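You operate a simulated robot arm through the tools that you are given. There is no shell and no other tool.

The job below is to be done with a simulated robot arm. You get a single attempt, and the scene is never put back.

## Task
Give the cone in the grease nest 1 strokes at dose 2 and stand it in kit tray T2.
Fine: CONE pocket; dose dial back on 0; spill no grease. Set down upright: cone.

Only the result counts: the job must be done as asked and must still hold three seconds after the hand-in. Knocking over, shifting, dropping, spilling or breaking anything else fails it.

## Robot
A 6-joint arm with a two-finger parallel gripper, fixed in place. Base frame: the origin is at the foot of the arm, x ahead of it, y to its left, z up; the work surface is at about z = 0.94. Lengths are in m, angles in degrees, forces in N, time in s.
With the tool pointing down near the work surface it reaches from about 0.36 to 0.76 m from the base axis. Its first joint turns from -66.0 to 66.0 degrees. Payload 2.45 kg.
The TCP is the grasp point between the finger pads, 0.024 m short of the fingertips. In the tool frame z runs along the fingers and y along their closing line. Largest opening 0.068 m; finger width 0.017, thickness 0.01; the body of the gripper, 0.04 by 0.07 m, starts 0.041 m behind the TCP.
Orientation is told as [roll, pitch, yaw] about the base's x, y, z axes, in that order, counted from this pose: with the fingers straight down and closing along the base's y, the tool's x points along the base's -x, its y along +y and its z along -z.

## Interface
- The arm moves only by the tool jog_arm. Its argument "series" is a list of rows, each a list of 7 numbers: the turn, a rotation vector about the tool's x, y, z in degrees, then the shift along the tool's x, y, z in m, then the closure, from 0 (fully open) to 1 (shut). In form: [[ax, ay, az, x, y, z, claw], ...]. A call has 1 to 20 rows; each row shifts and turns the commanded pose from where the row before left it, along the tool's axes as they then stand. A row lasts 0.2 s, in which the tool goes at most 0.05 m and 8.6 degrees; a call with a longer step from one row to the next is refused whole, and so is a gripper value outside its range. Where a pose cannot be reached the arm comes as near as it can. A force on the tool above 40 N (or 10 N above the force at the start of the call, whichever is more), or a blocked arm, ends the call early, and 0.2 s more pass. The fingers move at their own pace (about 0.108 m/s each) and stop on an object; they squeeze with about 28 N. The grip force told is the motor's: it shows also when the fingers shut on nothing. Time passes only in rows, and 0.2 s behind the last, so rows that do not move let the fingers close. The reply holds the time, the measured pose of the TCP, the force on the tool along the base axes, the opening and the grip force, in the units named above and with some noise, with the torque about the TCP (base axes, N m) and any sound that the robot's microphone picked up, and new pictures: "pictures" is both (left out), scene, wrist or none.
- Cameras (640 x 400 px; columns grow to the right, rows downward): "scene" is fixed at [0.182, 0.4418, 1.4467]; the picture's right is [-0.46, -0.89, 0.00], its down [-0.65, 0.33, -0.69] and it looks along [0.61, -0.31, -0.73] (base axes); focal length 214 px, centre (320, 200). "wrist" rides on the gripper at [0.084, 0.011, -0.075] in the tool frame; the picture's right is [-0.13, 0.99, 0.00], its down [-0.60, -0.08, -0.79] and it looks along [-0.79, -0.10, 0.61] (tool axes); focal length 251 px, centre (320, 200). There is no depth. A picture from a camera that has moved, and an enlarged one, comes with that camera's place and axes in the base frame and with its lens.
- zoom(camera, box): a new picture of the part [left, top, right, bottom] of that camera's present view, enlarged. No time passes.
- job_done(): hands the job in; it is judged then, once.

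Places have to be worked out from the pictures, the camera data and where the tool is seen. Open the gripper and draw the arm clear of the work before you hand the job in, unless the task says otherwise.

The tools are called as a command line: name --pt "numbers of a row" for each row, then --argument value for the rest, lists and objects as JSON in quotes. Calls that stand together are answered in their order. jog_arm: Moves the arm, as the interface text tells. Its arguments: {"type":"object","properties":{"series":{"type":"array"},"pictures":{"type":"string","enum":["both","scene","wrist","none"]}},"required":["series"]} The other tools are called the same way: zoom (camera, box) takes an enlarged picture of a part of a camera's view; job_done () hands the job in.

At the start:

```text
t: 0.0
eef_pos: [0.5033, 0.0112, 1.2978]
ee_rot: [-0.1, -0.2, 0.0]
wrist_force: [-0.6, -0.1, -0.2]
wrist_torque: [-0.02, -0.02, -0.01]
finger_gap: 0.068
gripper_force: 0.0
```

scene: 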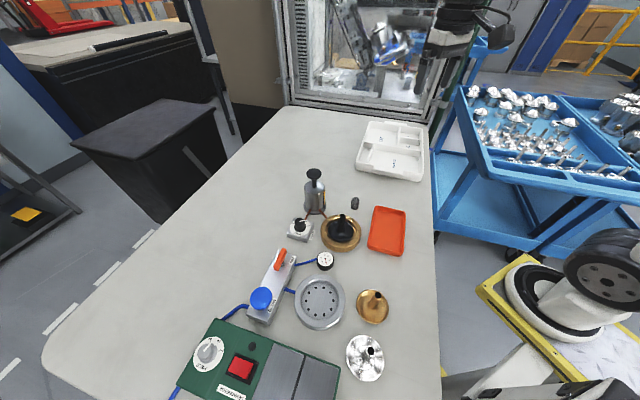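
wrist: 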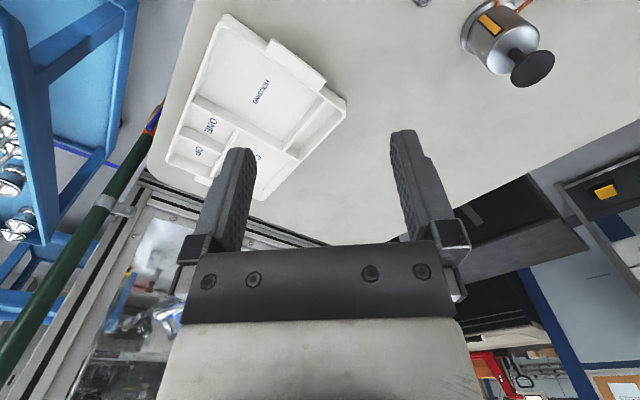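

I'll begin by looking at the scene more closely before moving anything.

zoom --camera "scene" --box '[280, 150, 420, 260]'

zoom --camera "scene" --box '[160, 230, 400, 400]'

zoom --camera "scene" --box '[340, 105, 440, 195]'

zoom --camera "wrist" --box '[140, 0, 360, 200]'

```text
3.64 times, centred on (350, 205) of scene
camera zoom: at [0.182, 0.4418, 1.4467], right [-0.46, -0.89, 0.0], down [-0.65, 0.33, -0.69], along [0.61, -0.31, -0.73], focal length 780 px, centre (211, 182)
```

zoom: 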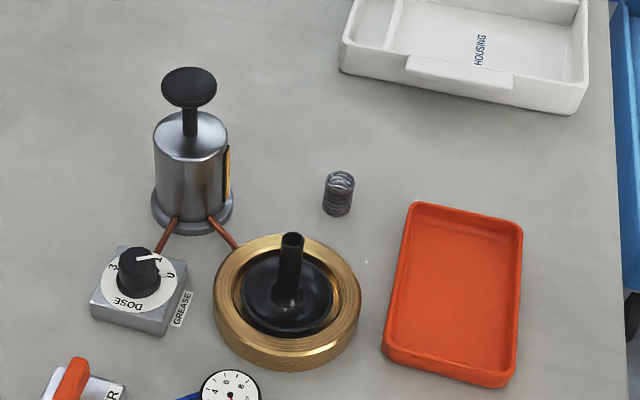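

```text
2.35 times, centred on (280, 315) of scene
camera zoom: at [0.182, 0.4418, 1.4467], right [-0.46, -0.89, 0.0], down [-0.65, 0.33, -0.69], along [0.61, -0.31, -0.73], focal length 505 px, centre (414, -71)
```

zoom: 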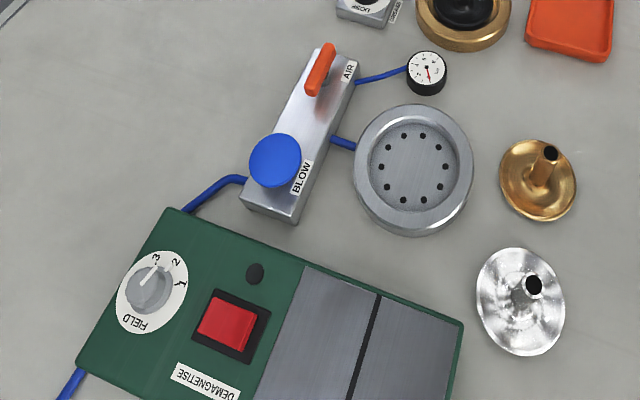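

```text
4.44 times, centred on (390, 150) of scene
camera zoom: at [0.182, 0.4418, 1.4467], right [-0.46, -0.89, 0.0], down [-0.65, 0.33, -0.69], along [0.61, -0.31, -0.73], focal length 953 px, centre (9, 422)
```

zoom: 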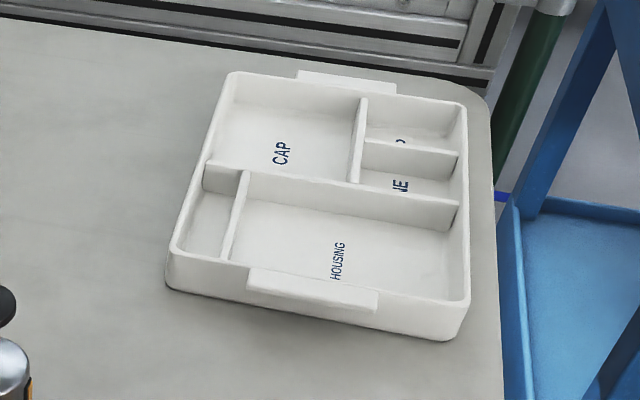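

```text
2.00 times, centred on (250, 100) of wrist
camera zoom: at [0.4187, 0.0217, 1.3732], right [0.13, 0.99, 0.0], down [0.6, -0.08, 0.79], along [0.79, -0.1, -0.61], focal length 503 px, centre (460, 400)
```

zoom: 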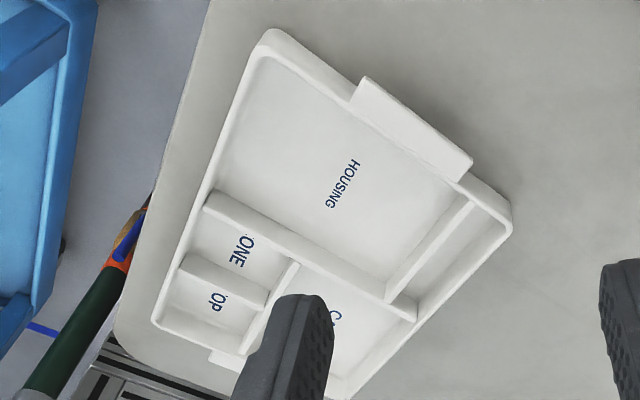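

The scene shows the black cone in the brass grease nest around (0.46, 0.24), the pump behind it at about (0.58, 0.26), the dose dial near (0.51, 0.33), and a white kit tray near (0.72, -0.17). I'll move the arm high up to view the tray with the wrist camera first.

jog_arm --pt "0 0 0 0.0106 -0.0322 0.0096 0" --pt "0 0 0 0.0106 -0.0322 0.0096 0" --pt "0 0 0 0.0106 -0.0322 0.0096 0" --pt "0 0 0 0.0106 -0.0322 0.0096 0" --pt "0 0 0 0.0106 -0.0322 0.0096 0" --pt "0 0 0 0 0 0 0" --pictures "both"

```text
t: 1.4
eef_pos: [0.4488, -0.1497, 1.2501]
ee_rot: [0.1, 0.0, -0.1]
wrist_force: [-0.5, -1.2, -0.4]
wrist_torque: [0.0, 0.0, -0.03]
finger_gap: 0.0679
gripper_force: 0.0
camera wrist: at [0.3655, -0.1393, 1.3255], right [0.13, 0.99, 0.0], down [0.6, -0.08, 0.79], along [0.79, -0.1, -0.61], focal length 251 px, centre (320, 200)
```

scene: 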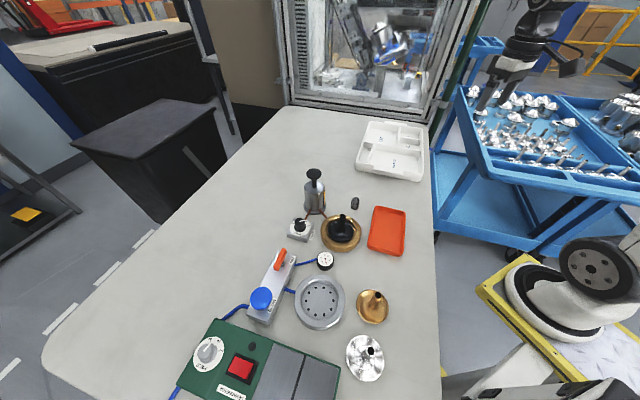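
wrist: 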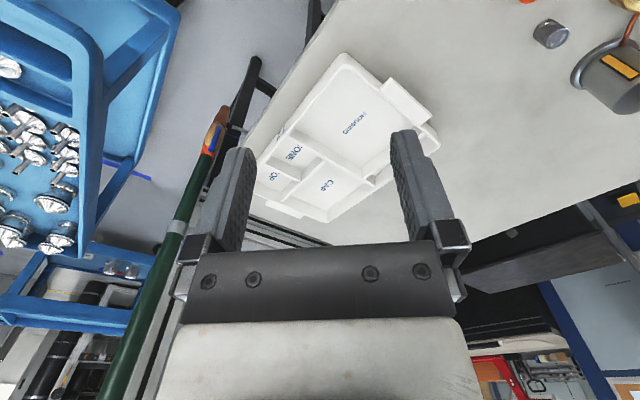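

zoom --camera "wrist" --box '[240, 45, 450, 225]'

zoom --camera "wrist" --box '[240, 110, 340, 200]'

```text
2.22 times, centred on (345, 135) of wrist
camera zoom: at [0.3655, -0.1393, 1.3255], right [0.13, 0.99, 0.0], down [0.6, -0.08, 0.79], along [0.79, -0.1, -0.61], focal length 559 px, centre (264, 344)
```

zoom: 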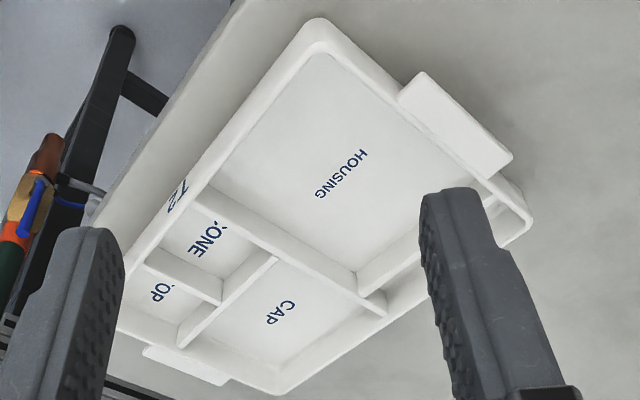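

```text
4.44 times, centred on (290, 155) of wrist
camera zoom: at [0.3655, -0.1393, 1.3255], right [0.13, 0.99, 0.0], down [0.6, -0.08, 0.79], along [0.79, -0.1, -0.61], focal length 1118 px, centre (453, 400)
```

zoom: 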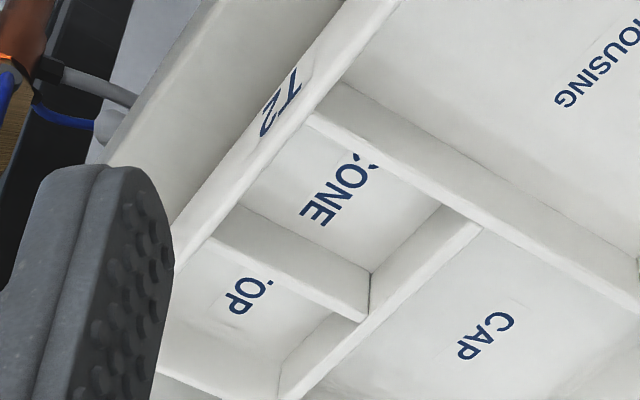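

The tray carries "T2" on its rim, and its CONE pocket centre is at about (0.70, -0.24), between the HOUSING and TOP pockets. Next I'll move over to look at the grease station from close by.

jog_arm --pt "0 0 0 0.0077 0.0444 0.0056 0" --pt "0 0 0 0.0077 0.0444 0.0056 0" --pt "0 0 0 0.0077 0.0444 0.0056 0" --pt "0 0 0 0.0077 0.0444 0.0056 0" --pt "0 0 0 0.0077 0.0444 0.0056 0" --pt "0 0 0 0.0077 0.0444 0.0056 0" --pt "0 0 0 0.0077 0.0444 0.0056 0" --pt "0 0 0 0.0077 0.0444 0.0056 0" --pt "0 0 0 0.0077 0.0444 0.0056 0" --pt "0 0 0 0 0 0 0" --pictures "both"

```text
t: 3.6
eef_pos: [0.3805, 0.2504, 1.2001]
ee_rot: [-0.1, 0.1, 0.0]
wrist_force: [-1.1, -0.4, 0.6]
wrist_torque: [-0.02, 0.01, -0.04]
finger_gap: 0.0678
gripper_force: 0.0
camera wrist: at [0.2966, 0.2608, 1.2756], right [0.13, 0.99, 0.0], down [0.6, -0.08, 0.79], along [0.79, -0.1, -0.61], focal length 251 px, centre (320, 200)
```

scene: 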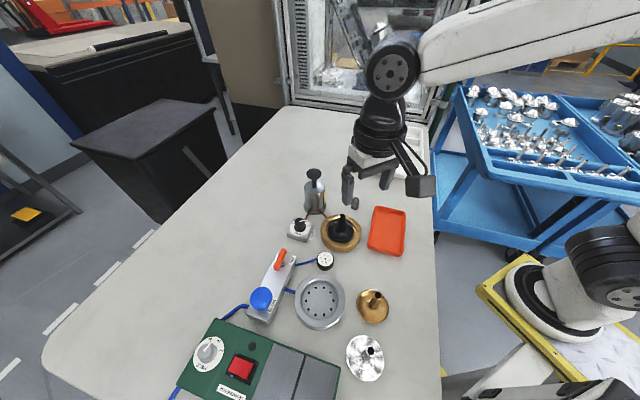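
wrist: 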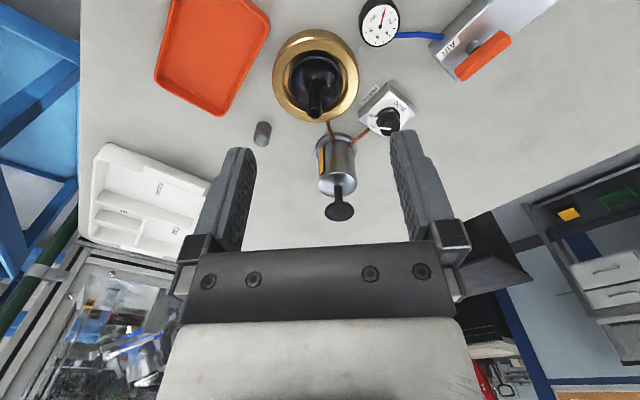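

zoom --camera "wrist" --box '[340, 70, 430, 145]'

zoom --camera "wrist" --box '[240, 10, 440, 230]'

zoom --camera "scene" --box '[280, 205, 330, 245]'

```text
5.33 times, centred on (385, 108) of wrist
camera zoom: at [0.2966, 0.2608, 1.2756], right [0.13, 0.99, 0.0], down [0.6, -0.08, 0.79], along [0.79, -0.1, -0.61], focal length 1341 px, centre (-27, 693)
```

zoom: 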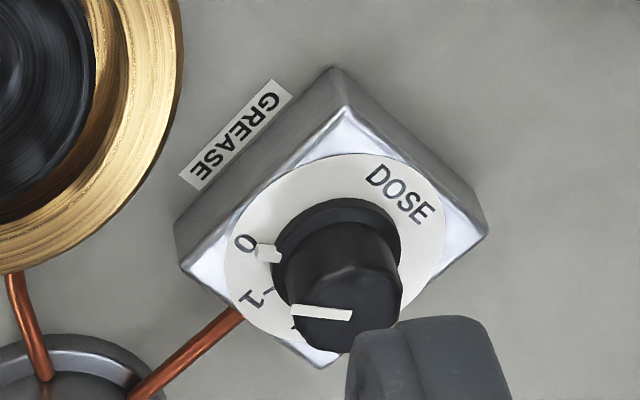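

```text
1.82 times, centred on (340, 120) of wrist
camera zoom: at [0.2966, 0.2608, 1.2756], right [0.13, 0.99, 0.0], down [0.6, -0.08, 0.79], along [0.79, -0.1, -0.61], focal length 457 px, centre (284, 346)
```

zoom: 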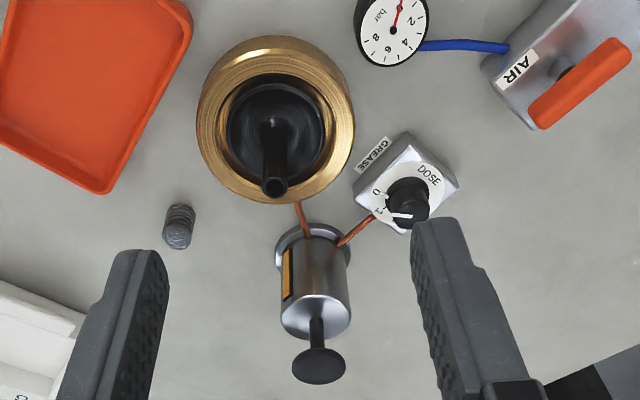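

```text
10.00 times, centred on (305, 225) of scene
camera zoom: at [0.182, 0.4418, 1.4467], right [-0.46, -0.89, 0.0], down [-0.65, 0.33, -0.69], along [0.61, -0.31, -0.73], focal length 2145 px, centre (470, -50)
```

zoom: 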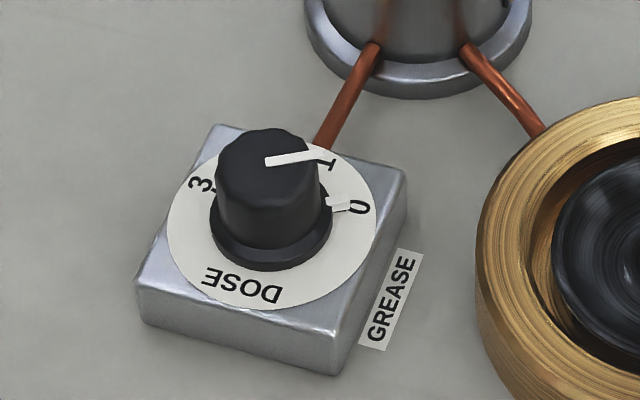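

The enlarged views show the dose pointer (top line and skirt tab) on 0. The labels run 0→1→2→3 counter-clockwise seen from above, about 46° apart, with the dial axis near (0.517, 0.330). I'll move above the dial and turn the hand to yaw -45°, so the later +92° turn is balanced, and look again.

jog_arm --pt "0 0 0 -0.0273 0.016 0.016 0" --pt "0 0 0 -0.0273 0.016 0.016 0" --pt "0 0 0 -0.0273 0.016 0.016 0" --pt "0 0 0 -0.0273 0.016 0.016 0" --pt "0 0 0 -0.0273 0.016 0.016 0" --pt "0 0 7.5 0 0 0 0" --pt "0 0 7.5 0 0 0 0" --pt "0 0 7.5 0 0 0 0" --pt "0 0 7.5 0 0 0 0" --pt "0 0 7.5 0 0 0 0" --pt "0 0 7.5 0 0 0 0" --pt "0 0 0 0 0 0 0" --pictures "both"

```text
t: 6.2
eef_pos: [0.5156, 0.3306, 1.1202]
ee_rot: [0.0, 0.0, -45.1]
wrist_force: [-0.3, 0.3, -1.1]
wrist_torque: [-0.04, 0.02, 0.01]
finger_gap: 0.0681
gripper_force: 0.1
camera wrist: at [0.4653, 0.3969, 1.1949], right [0.79, 0.61, 0.0], down [0.37, -0.48, 0.79], along [0.48, -0.63, -0.61], focal length 251 px, centre (320, 200)
```

scene: 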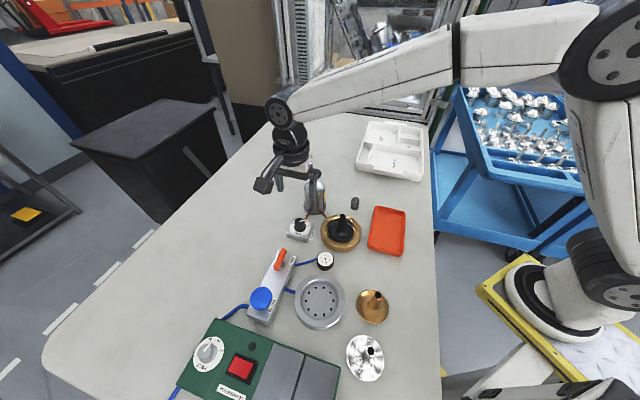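
wrist: 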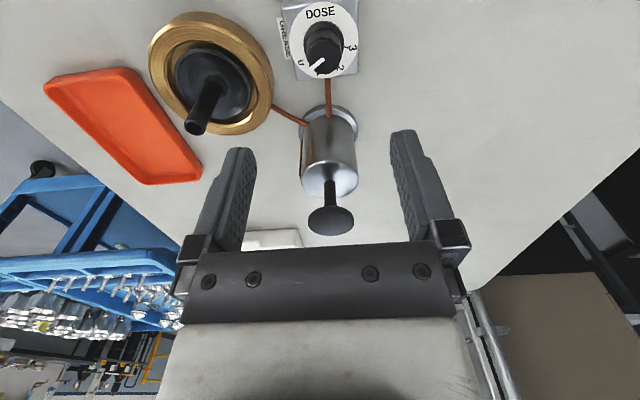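

zoom --camera "wrist" --box '[270, 0, 380, 85]'

zoom --camera "wrist" --box '[140, 0, 380, 250]'

```text
4.71 times, centred on (325, 42) of wrist
camera zoom: at [0.4653, 0.3969, 1.1949], right [0.79, 0.61, 0.0], down [0.37, -0.48, 0.79], along [0.48, -0.63, -0.61], focal length 1183 px, centre (296, 941)
```

zoom: 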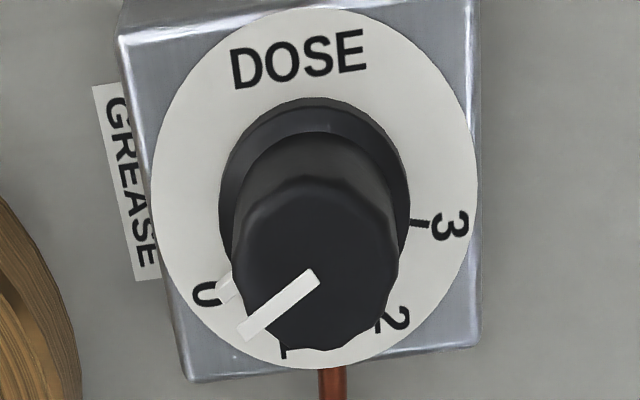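

```text
1.60 times, centred on (260, 125) of wrist
camera zoom: at [0.4653, 0.3969, 1.1949], right [0.79, 0.61, 0.0], down [0.37, -0.48, 0.79], along [0.48, -0.63, -0.61], focal length 402 px, centre (416, 320)
```

zoom: 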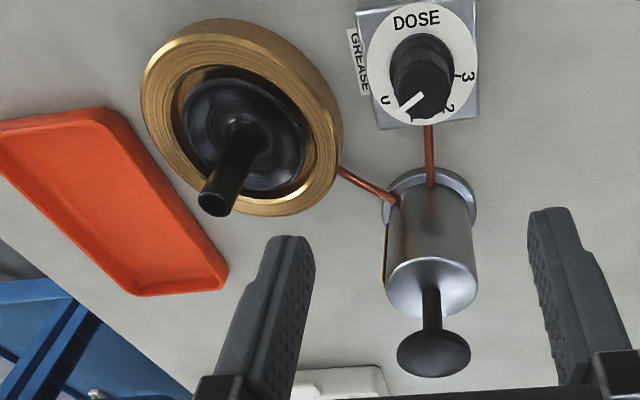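

The dial axis is at about (0.5185, 0.332), its face at z≈0.963 and the knob top at z≈0.995. The pointer is at azimuth ≈ -102° (on 0), with labels roughly 40–43° apart. I'll shift 3 mm sideways, lower to just above the knob and check.

jog_arm --pt "0 0 0 0 0.0032 0.02 0" --pt "0 0 0 0 0 0.03 0" --pt "0 0 0 0 0 0.03 0" --pt "0 0 0 0 0 0.01 0" --pt "0 0 0 0 0 0 0" --pictures "both"

```text
t: 7.4
eef_pos: [0.5191, 0.3331, 1.0285]
ee_rot: [-0.1, 0.0, -44.9]
wrist_force: [0.7, -0.9, -0.6]
wrist_torque: [-0.01, 0.03, -0.01]
finger_gap: 0.068
gripper_force: 0.1
camera wrist: at [0.4678, 0.3992, 1.1047], right [0.79, 0.61, 0.0], down [0.37, -0.48, 0.79], along [0.48, -0.63, -0.61], focal length 251 px, centre (320, 200)
```

scene: 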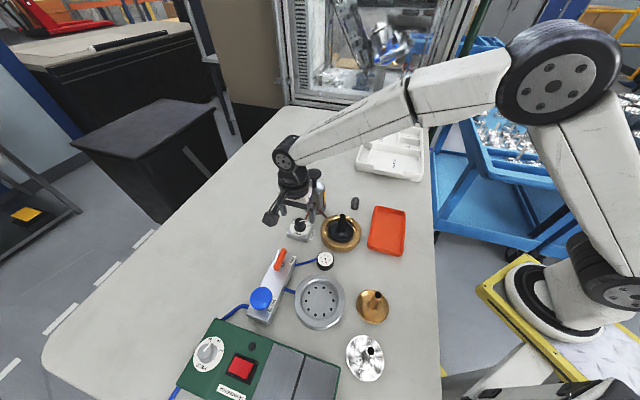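
wrist: 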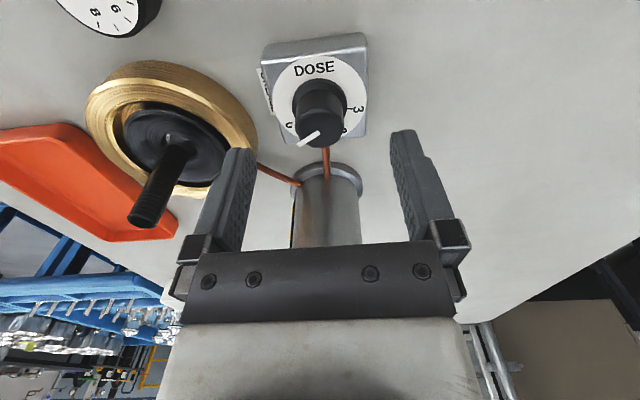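

zoom --camera "wrist" --box '[250, 20, 390, 170]'

zoom --camera "scene" --box '[260, 160, 360, 250]'

```text
2.67 times, centred on (320, 95) of wrist
camera zoom: at [0.4678, 0.3992, 1.1047], right [0.79, 0.61, 0.0], down [0.37, -0.48, 0.79], along [0.48, -0.63, -0.61], focal length 670 px, centre (320, 480)
```

zoom: 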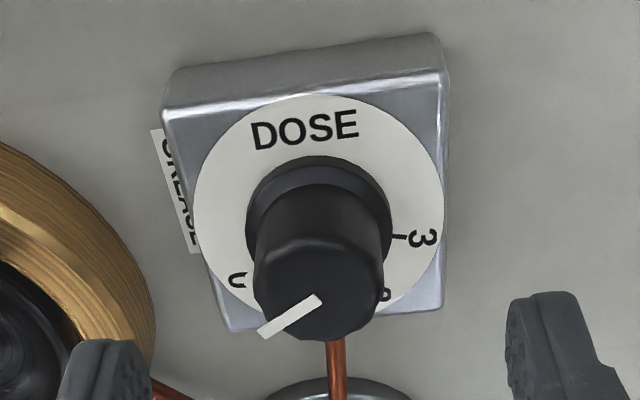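

```text
4.44 times, centred on (310, 205) of scene
camera zoom: at [0.182, 0.4418, 1.4467], right [-0.46, -0.89, 0.0], down [-0.65, 0.33, -0.69], along [0.61, -0.31, -0.73], focal length 953 px, centre (364, 178)
```

zoom: 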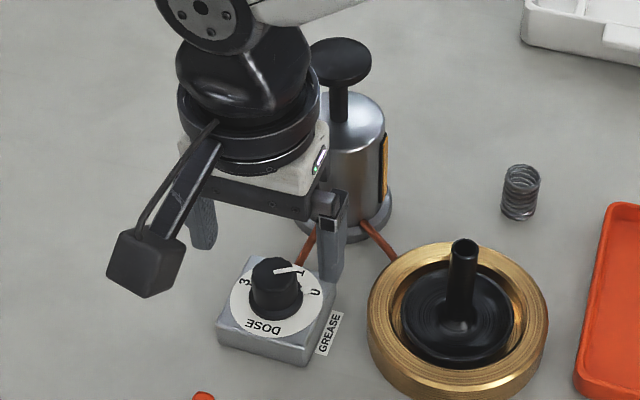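

The knob is centred between the fingers to within about 1 mm, with its top at z≈0.991. I'll lower to TCP z≈0.996 so the tips stay above the skirt, then close on the knob.

jog_arm --pt "0 0 0 0 -0.0008 0.012 0" --pt "0 0 0 0 0 0.012 0" --pt "0 0 0 0 0 0.0085 0" --pt "0 0 0 0 0 0 0" --pt "0 0 0 0 0 0 0.6" --pt "0 0 0 0 0 0 1" --pt "0 0 0 0 0 0 1" --pt "0 0 0 0 0 0 1" --pictures "both"

```text
t: 9.2
eef_pos: [0.5197, 0.3341, 0.9961]
ee_rot: [0.0, 0.1, -45.0]
wrist_force: [4.3, 4.0, -3.4]
wrist_torque: [0.15, -0.08, 0.04]
finger_gap: 0.0289
gripper_force: 43.1
camera wrist: at [0.4673, 0.3985, 1.0721], right [0.79, 0.61, 0.0], down [0.37, -0.48, 0.79], along [0.48, -0.63, -0.61], focal length 251 px, centre (320, 200)
```

scene: 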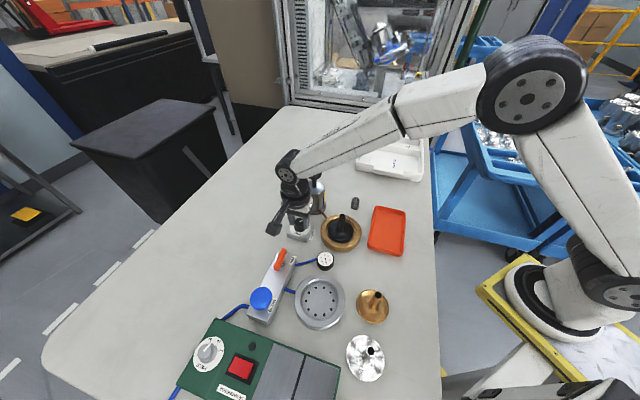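
wrist: 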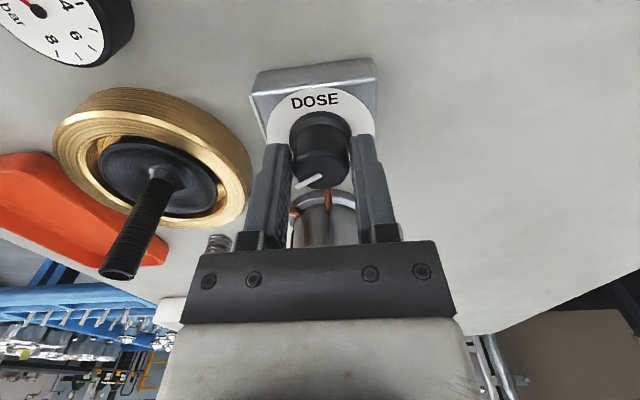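

The knob is gripped (gap 0.029), with about 6 N of side load along tool +y, so the axis lies about 1.5 mm further that way. I'll relieve that offset and check the force before turning.

jog_arm --pt "0 0 0 0 0.0015 0 1" --pt "0 0 0 0 0 0 1" --pictures "none"

```text
t: 9.8
eef_pos: [0.5194, 0.3317, 0.9978]
ee_rot: [-0.2, 0.0, -45.0]
wrist_force: [-8.1, -7.4, 3.7]
wrist_torque: [-0.11, -0.24, 0.0]
finger_gap: 0.0294
gripper_force: 43.4
```

The 1.5 mm shift overshot: the side force flipped to -11 N. I'll go back 1 mm to the balance point and read again.

jog_arm --pt "0 0 0 0 -0.001 0 1" --pt "0 0 0 0 0 0 1" --pictures "none"

```text
t: 10.4
eef_pos: [0.5183, 0.3337, 0.9973]
ee_rot: [0.1, 0.0, -45.0]
wrist_force: [-3.7, -4.5, 0.0]
wrist_torque: [-0.39, 0.24, -0.02]
finger_gap: 0.0291
gripper_force: 43.3
```

Residual side load is down to about 6 N, so the grip is nearly centred. I'll take out another 0.3 mm and turn the first 40° counter-clockwise.

jog_arm --pt "0 0 0 0 -0.0003 0 1" --pt "0 0 -8 0 0 0 1" --pt "0 0 -8 0 0 0 1" --pt "0 0 -8 0 0 0 1" --pt "0 0 -8 0 0 0 1" --pt "0 0 -8 0 0 0 1" --pt "0 0 0 0 0 0 1" --pictures "both"

zoom --camera "scene" --box '[280, 205, 330, 245]'

zoom --camera "wrist" --box '[230, 50, 410, 230]'

```text
t: 12.0
eef_pos: [0.5167, 0.3309, 0.9968]
ee_rot: [-0.2, 0.1, -4.9]
wrist_force: [-9.4, -22.1, 2.4]
wrist_torque: [-0.35, -1.03, -0.08]
finger_gap: 0.0289
gripper_force: 43.1
camera wrist: at [0.4355, 0.3478, 1.0722], right [0.21, 0.98, 0.0], down [0.6, -0.13, 0.79], along [0.77, -0.17, -0.61], focal length 251 px, centre (320, 200)
```

scene: 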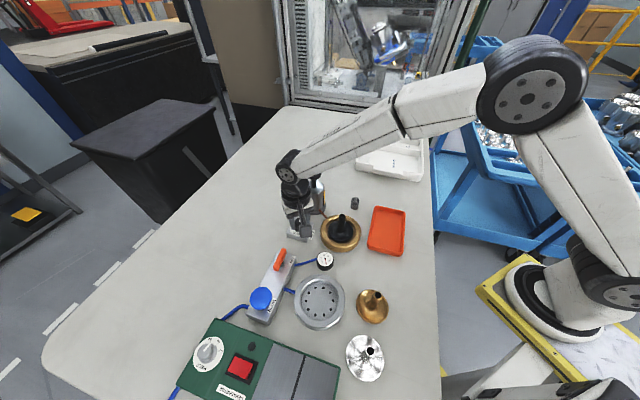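
wrist: 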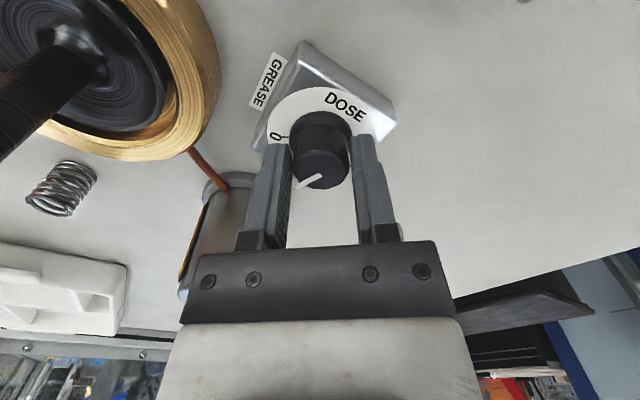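

```text
10.00 times, centred on (305, 225) of scene
camera zoom: at [0.1817, 0.4411, 1.4469], right [-0.46, -0.89, 0.0], down [-0.65, 0.33, -0.69], along [0.61, -0.31, -0.73], focal length 2145 px, centre (470, -50)
```

zoom: 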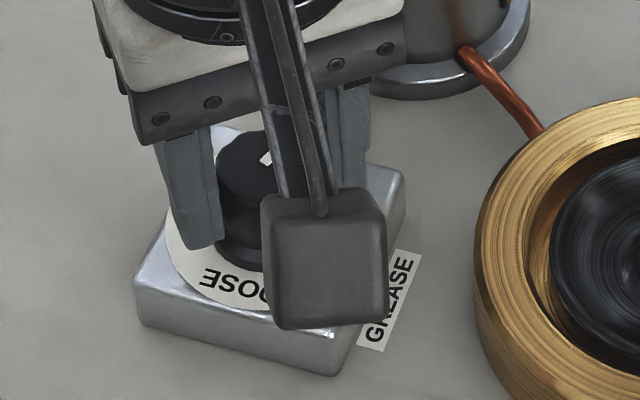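

```text
2.22 times, centred on (320, 140) of wrist
camera zoom: at [0.4355, 0.3478, 1.0722], right [0.21, 0.98, 0.0], down [0.6, -0.13, 0.79], along [0.77, -0.17, -0.61], focal length 559 px, centre (320, 333)
```

zoom: 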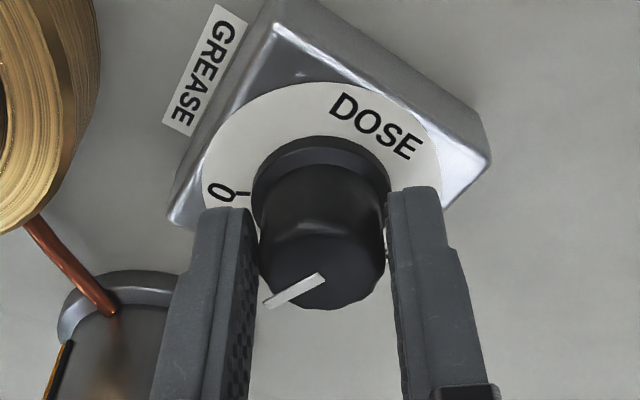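

The knob has turned with the hand (the dial face now appears rotated relative to the pointer), but 22 N along -y shows the turn centre is off by about 2 mm. I'll correct the centre before turning further.

jog_arm --pt "0 0 0 -0.0018 -0.0018 0 1" --pt "0 0 0 0 0 0 1" --pictures "none"

```text
t: 12.6
eef_pos: [0.5178, 0.3304, 0.9969]
ee_rot: [-0.1, 0.2, -4.9]
wrist_force: [-22.4, -11.3, 2.9]
wrist_torque: [-0.12, -0.57, -0.03]
finger_gap: 0.029
gripper_force: 43.2
```

The x force rose to -22 N, so the fingers hold the knob off-centre along their width; the force balance puts the relaxed position about 3 mm in -x and 2 mm in -y from here. I'll shift there to unload.

jog_arm --pt "0 0 0 0.0027 -0.0017 0 1" --pt "0 0 0 0 0 0 1" --pictures "none"

```text
t: 13.2
eef_pos: [0.5188, 0.3295, 0.9964]
ee_rot: [0.2, -0.1, -5.1]
wrist_force: [-0.3, 10.9, -11.4]
wrist_torque: [0.23, 1.12, 0.0]
finger_gap: 0.0292
gripper_force: 42.8
```

x is now unloaded and y slightly overshot (+11 N). I'll ease back 0.8 mm in y and let it settle.

jog_arm --pt "0 0 0 0 0.0008 0 1" --pt "0 0 0 0 0 0 1" --pt "0 0 0 0 0 0 1" --pictures "none"

```text
t: 14.0
eef_pos: [0.5187, 0.3304, 0.9975]
ee_rot: [0.0, -0.2, -5.0]
wrist_force: [-0.1, 10.4, -13.8]
wrist_torque: [0.01, -1.14, 0.05]
finger_gap: 0.0291
gripper_force: 43.2
```

Forces are modest (about 10 N) and steady. I'll continue turning in smaller steps, watching the load.

jog_arm --pt "0 0 -8 0 0 0 1" --pt "0 0 -8 0 0 0 1" --pt "0 0 0 0 0 0 1" --pictures "none"

```text
t: 14.8
eef_pos: [0.5171, 0.3301, 0.9973]
ee_rot: [0.0, 0.0, 11.2]
wrist_force: [4.1, 5.4, -12.7]
wrist_torque: [0.23, -0.91, 0.03]
finger_gap: 0.0292
gripper_force: 43.1
```

jog_arm --pt "0 0 -8 0 0 0 1" --pt "0 0 -8 0 0 0 1" --pt "0 0 -8 0 0 0 1" --pt "0 0 0 0 0 0 1" --pictures "both"

zoom --camera "wrist" --box '[230, 50, 410, 230]'

zoom --camera "scene" --box '[280, 205, 330, 245]'

```text
t: 15.8
eef_pos: [0.5176, 0.3282, 0.9975]
ee_rot: [-0.1, 0.1, 35.0]
wrist_force: [12.3, -10.9, -8.1]
wrist_torque: [-0.02, -0.44, -0.07]
finger_gap: 0.0291
gripper_force: 42.8
camera wrist: at [0.4436, 0.2882, 1.0723], right [-0.46, 0.89, 0.0], down [0.54, 0.28, 0.79], along [0.7, 0.37, -0.61], focal length 251 px, centre (320, 200)
```

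scene: 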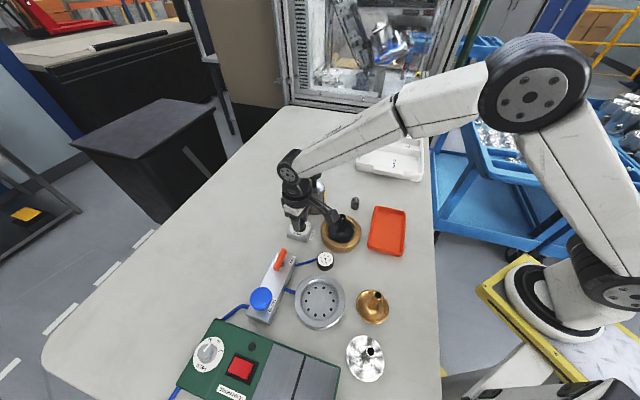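
wrist: 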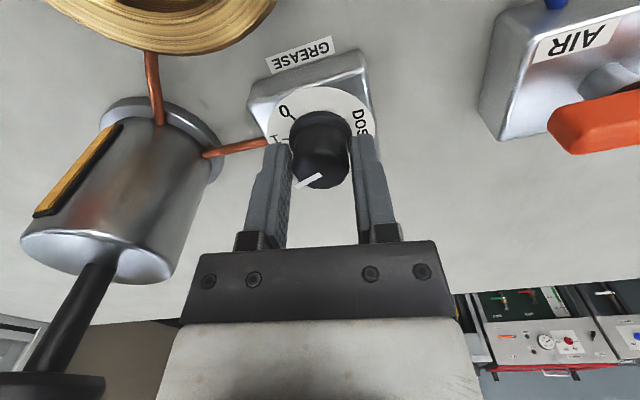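

```text
2.22 times, centred on (320, 140) of wrist
camera zoom: at [0.4436, 0.2882, 1.0723], right [-0.46, 0.89, 0.0], down [0.54, 0.28, 0.79], along [0.7, 0.37, -0.61], focal length 559 px, centre (320, 333)
```

zoom: 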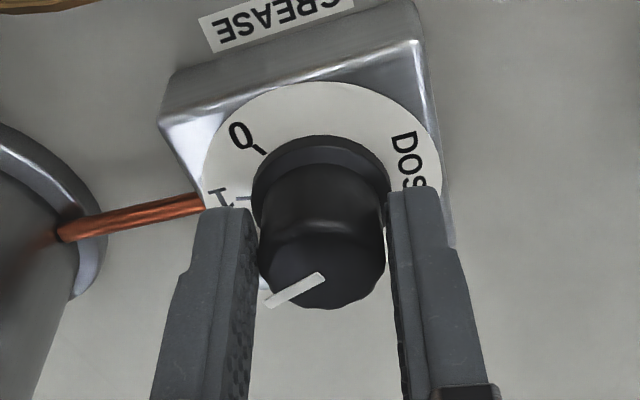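

```text
10.00 times, centred on (305, 225) of scene
camera zoom: at [0.1825, 0.4415, 1.4467], right [-0.46, -0.89, 0.0], down [-0.65, 0.33, -0.69], along [0.61, -0.31, -0.73], focal length 2145 px, centre (470, -50)
```

zoom: 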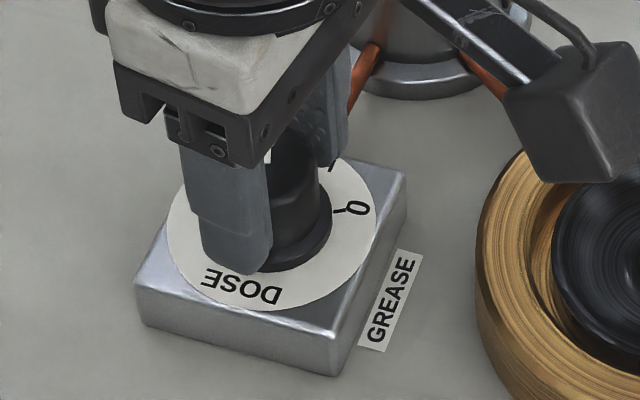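

80° turned so far with moderate loads; the 0 and 1 ticks visible now suggest a spacing nearer 45°. I'll add 10° (90° in total), release with a part-open gripper, lift and inspect the pointer against the 2 mark.

jog_arm --pt "0 0 -5 0 0 0 1" --pt "0 0 -5 0 0 0 1" --pt "0 0 0 0 0 0 1" --pt "0 0 0 0 0 0 0.3" --pt "0 0 0 0 0 0 0.2" --pt "0 0 0 0 0 -0.03 0.2" --pt "0 0 0 0 0 -0.04 0.2" --pt "0 0 0 0 0 -0.03 0" --pt "0 0 0 0 0 0 0" --pictures "both"

zoom --camera "wrist" --box '[250, 0, 390, 100]'

zoom --camera "scene" --box '[280, 205, 330, 245]'

```text
t: 17.8
eef_pos: [0.5165, 0.3296, 1.0974]
ee_rot: [0.1, -0.1, 45.0]
wrist_force: [-0.3, 0.1, 0.3]
wrist_torque: [0.01, -0.01, -0.03]
finger_gap: 0.0682
gripper_force: 0.1
camera wrist: at [0.4495, 0.2775, 1.173], right [-0.61, 0.79, 0.0], down [0.48, 0.37, 0.79], along [0.63, 0.48, -0.61], focal length 251 px, centre (320, 200)
```

scene: 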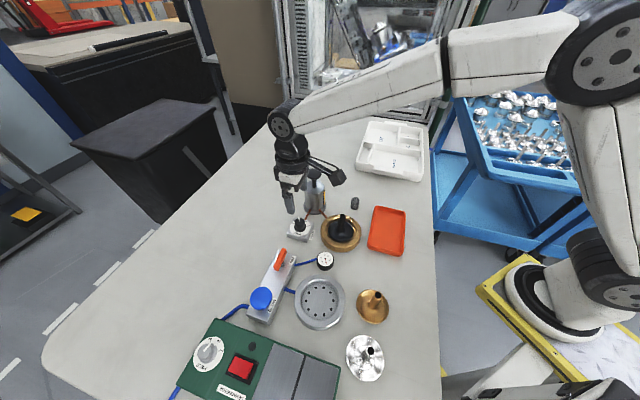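
wrist: 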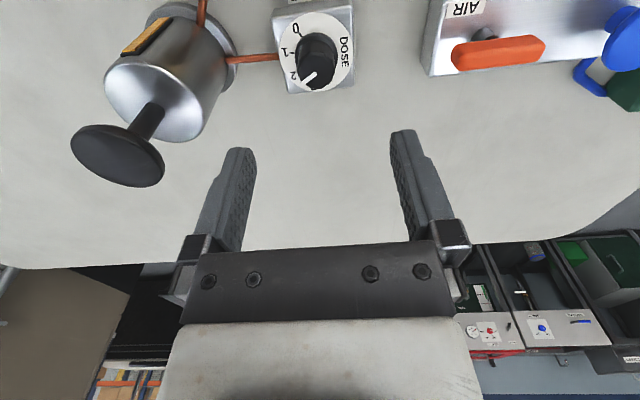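

```text
4.00 times, centred on (320, 50) of wrist
camera zoom: at [0.4495, 0.2775, 1.173], right [-0.61, 0.79, 0.0], down [0.48, 0.37, 0.79], along [0.63, 0.48, -0.61], focal length 1006 px, centre (320, 800)
```

zoom: 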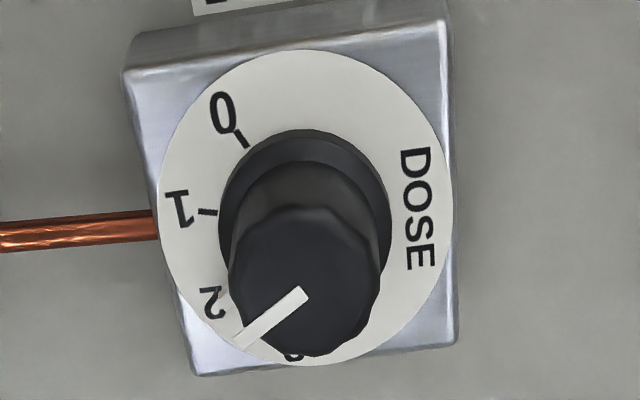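

```text
10.00 times, centred on (305, 225) of scene
camera zoom: at [0.182, 0.4418, 1.4467], right [-0.46, -0.89, 0.0], down [-0.65, 0.33, -0.69], along [0.61, -0.31, -0.73], focal length 2145 px, centre (470, -50)
```

zoom: 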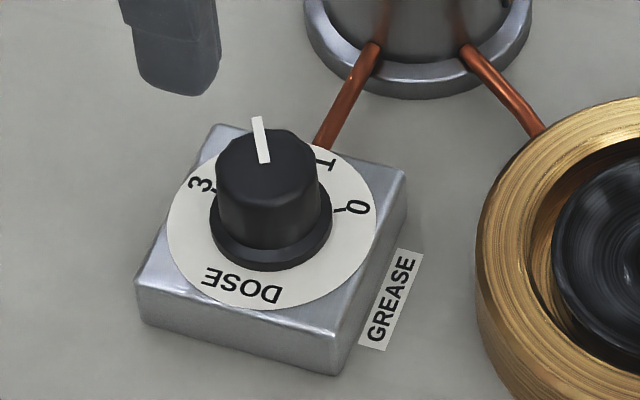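

The pointer now lies on the 2 mark (both compute to about -53° in this view; the label spacing is 45°, matching the 90° turn). The knob axis is close to (0.521, 0.3295). Next I'll raise, turn back to yaw 0, close the fingers and move above the pump plunger at about (0.583, 0.253) to check alignment.

jog_arm --pt "0 0 0 0 0 -0.035 0" --pt "0 0 0 0 0 -0.035 0" --pt "0 0 7.5 0 0 0 0.5" --pt "0 0 7.5 0 0 0 1" --pt "0 0 7.5 0 0 0 1" --pt "0 0 7.5 0 0 0 1" --pt "0 0 7.5 0 0 0 1" --pt "0 0 7.5 0 0 0 1" --pt "0 0 0 -0.0222 -0.0255 0 1" --pt "0 0 0 -0.0222 -0.0255 0 1" --pt "0 0 0 -0.0222 -0.0255 0 1" --pt "0 0 0 0 0 0 1" --pictures "both"

zoom --camera "scene" --box '[270, 130, 370, 220]'

zoom --camera "wrist" --box '[230, 0, 410, 200]'

```text
t: 20.4
eef_pos: [0.585, 0.2538, 1.1681]
ee_rot: [0.0, -0.1, 0.0]
wrist_force: [-0.3, -0.8, -0.6]
wrist_torque: [-0.01, -0.03, 0.02]
finger_gap: 0.0
gripper_force: 23.6
camera wrist: at [0.5004, 0.2629, 1.2432], right [0.13, 0.99, 0.0], down [0.6, -0.08, 0.79], along [0.79, -0.1, -0.61], focal length 251 px, centre (320, 200)
```

scene: 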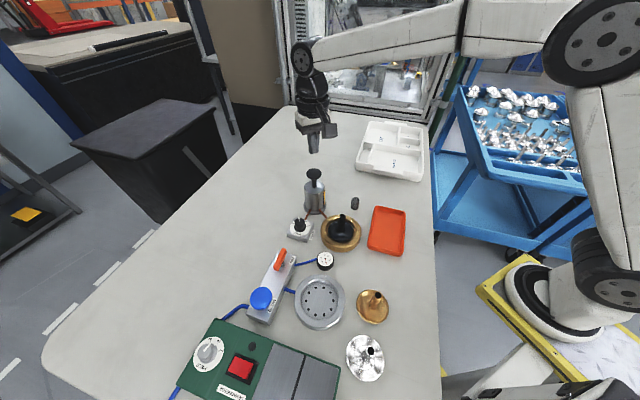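
wrist: 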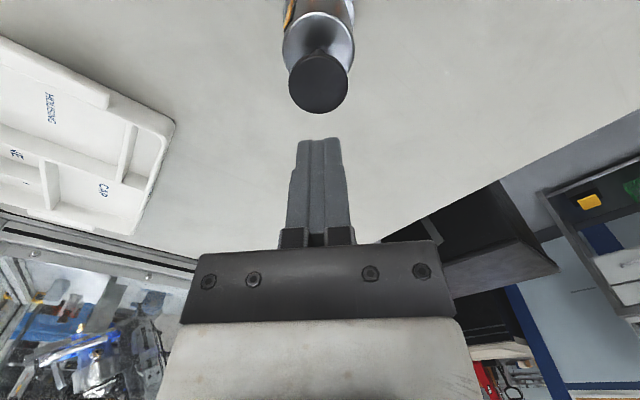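

```text
4.44 times, centred on (320, 175) of scene
camera zoom: at [0.182, 0.4418, 1.4467], right [-0.46, -0.89, 0.0], down [-0.65, 0.33, -0.69], along [0.61, -0.31, -0.73], focal length 953 px, centre (320, 311)
```

zoom: 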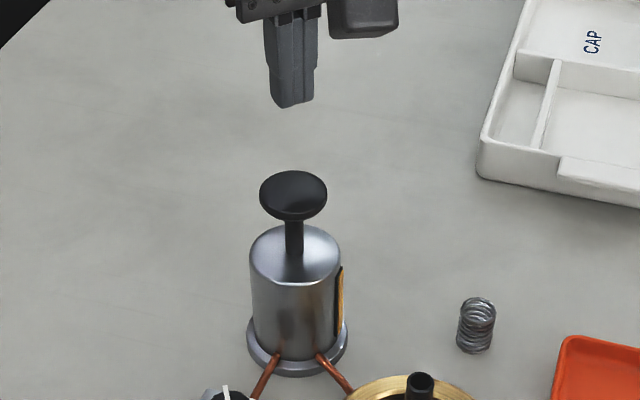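

```text
2.00 times, centred on (320, 100) of wrist
camera zoom: at [0.5004, 0.2629, 1.2432], right [0.13, 0.99, 0.0], down [0.6, -0.08, 0.79], along [0.79, -0.1, -0.61], focal length 503 px, centre (320, 400)
```

zoom: 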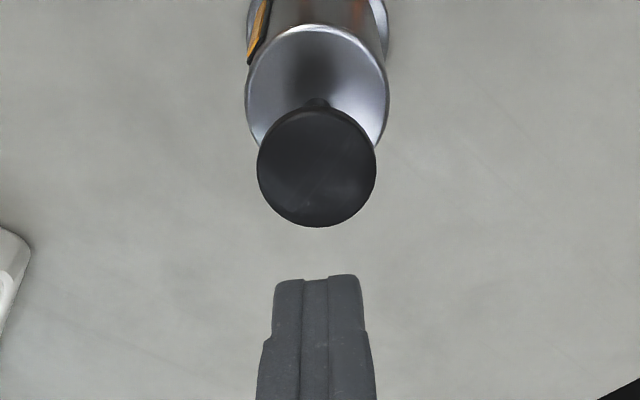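

The plunger disc centre is within 2 mm of the closed fingertips, with its top at about z 1.076 (contact at TCP z≈1.100). The cylinder top is near z 1.024. I'll lower to just above contact with a small sideways correction.

jog_arm --pt "0 0 0 -0.0012 -0.0014 0.02 1" --pt "0 0 0 0 0 0.02 1" --pt "0 0 0 0 0 0.018 1" --pt "0 0 0 0 0 0 1" --pictures "both"

zoom --camera "scene" --box '[270, 130, 370, 220]'

```text
t: 21.4
eef_pos: [0.585, 0.253, 1.109]
ee_rot: [0.1, 0.0, 0.0]
wrist_force: [0.6, -0.5, -0.8]
wrist_torque: [-0.01, 0.0, 0.02]
finger_gap: 0.0002
gripper_force: 24.0
camera wrist: at [0.5015, 0.2622, 1.1841], right [0.13, 0.99, 0.0], down [0.6, -0.08, 0.79], along [0.79, -0.1, -0.61], focal length 251 px, centre (320, 200)
```

scene: 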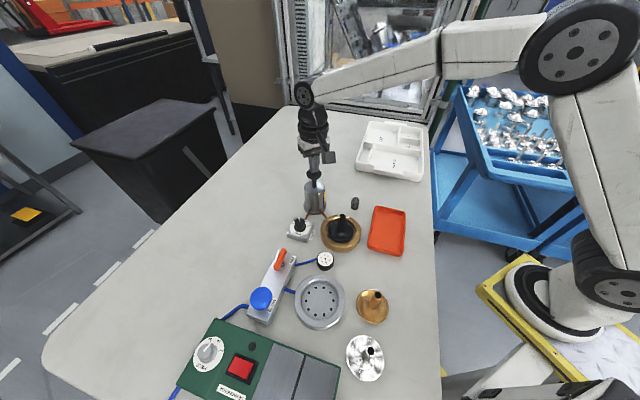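
wrist: 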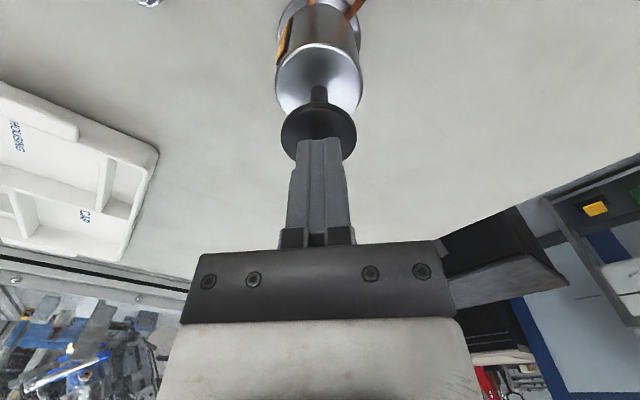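

```text
4.44 times, centred on (320, 175) of scene
camera zoom: at [0.182, 0.4418, 1.4467], right [-0.46, -0.89, 0.0], down [-0.65, 0.33, -0.69], along [0.61, -0.31, -0.73], focal length 953 px, centre (320, 311)
```

zoom: 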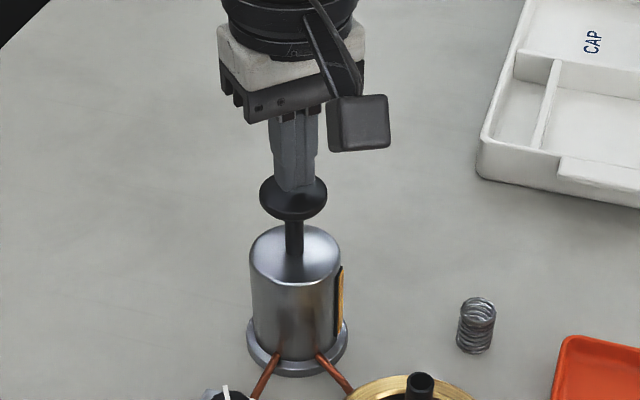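

The fingertips sit about 9 mm above the plunger disc, centred on it, and the cone is still seated in the nest. I'll press down slowly and read the force.

jog_arm --pt "0 0 0 0 0 0.005 1" --pt "0 0 0 0 0 0.004 1" --pt "0 0 0 0 0 0.003 1" --pt "0 0 0 0 0 0.003 1" --pt "0 0 0 0 0 0.003 1" --pictures "none"

```text
t: 22.6
eef_pos: [0.5863, 0.2519, 1.0917]
ee_rot: [-0.1, 0.0, 0.0]
wrist_force: [-0.5, 2.9, 5.3]
wrist_torque: [0.03, 0.07, -0.05]
finger_gap: 0.0001
gripper_force: 23.2
```

Contact made: 5 N with the plunger about 8 mm down. I'll keep pressing steadily toward the bottom stop.

jog_arm --pt "0 0 0 0 0 0.003 1" --pt "0 0 0 0 0 0.003 1" --pt "0 0 0 0 0 0.003 1" --pt "0 0 0 0 0 0.003 1" --pt "0 0 0 0 0 0.003 1" --pictures "scene"

zoom --camera "scene" --box '[270, 130, 370, 220]'

```text
t: 23.8
eef_pos: [0.5852, 0.2526, 1.0776]
ee_rot: [0.0, -0.3, -0.1]
wrist_force: [-5.6, 0.0, 20.5]
wrist_torque: [0.01, 0.3, 0.03]
finger_gap: 0.0
gripper_force: 23.0
heard: click
```

scene: 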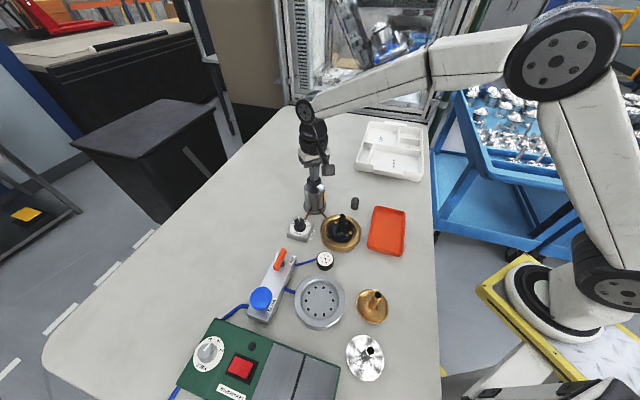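

```text
4.44 times, centred on (320, 175) of scene
camera zoom: at [0.1814, 0.4416, 1.4468], right [-0.46, -0.89, 0.0], down [-0.65, 0.33, -0.69], along [0.61, -0.31, -0.73], focal length 953 px, centre (320, 311)
```

zoom: 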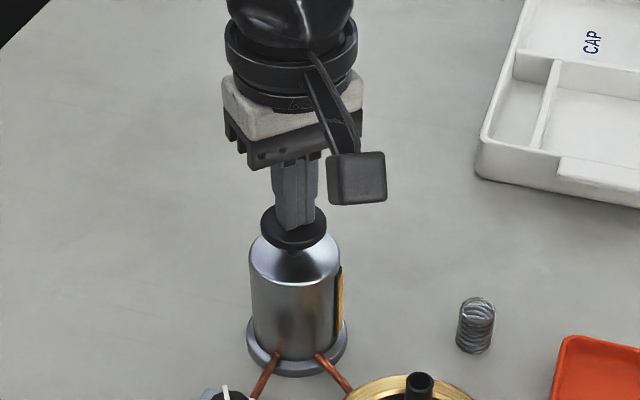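

A click was heard at about 22 mm of plunger travel with the force rising to 20 N, which is one full stroke. I'll lift straight off so the plunger returns, then inspect.

jog_arm --pt "0 0 0 0 0 -0.01 1" --pt "0 0 0 0 0 -0.02 1" --pt "0 0 0 0 0 -0.03 1" --pt "0 0 0 0 0 -0.03 1" --pt "0 0 0 0 0 0 1" --pictures "both"

zoom --camera "scene" --box '[280, 160, 380, 255]'

```text
t: 25.0
eef_pos: [0.5843, 0.2524, 1.166]
ee_rot: [0.0, 0.0, 0.0]
wrist_force: [1.1, 0.6, -1.1]
wrist_torque: [-0.01, -0.02, -0.02]
finger_gap: 0.0002
gripper_force: 23.5
camera wrist: at [0.5013, 0.2617, 1.2412], right [0.13, 0.99, 0.0], down [0.6, -0.08, 0.79], along [0.79, -0.1, -0.61], focal length 251 px, centre (320, 200)
```

scene: 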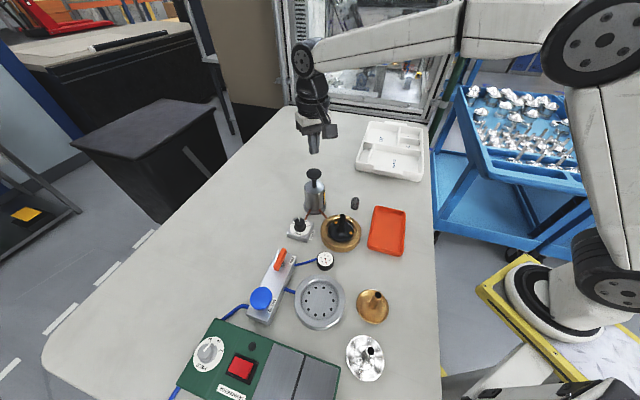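
wrist: 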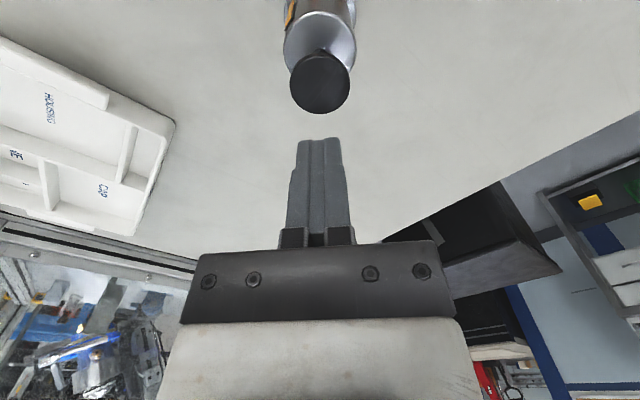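

```text
4.21 times, centred on (330, 208) of scene
camera zoom: at [0.182, 0.4418, 1.4467], right [-0.46, -0.89, 0.0], down [-0.65, 0.33, -0.69], along [0.61, -0.31, -0.73], focal length 903 px, centre (278, 168)
```

zoom: 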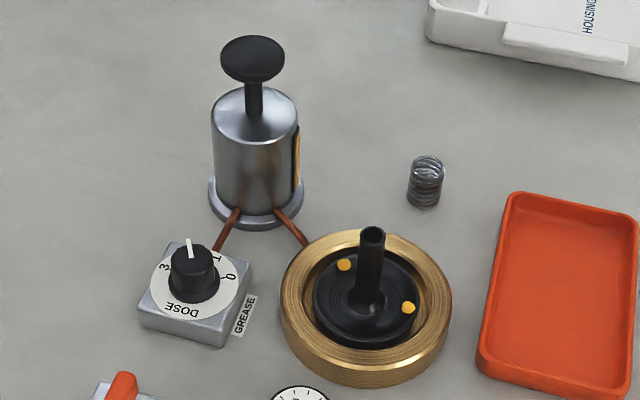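

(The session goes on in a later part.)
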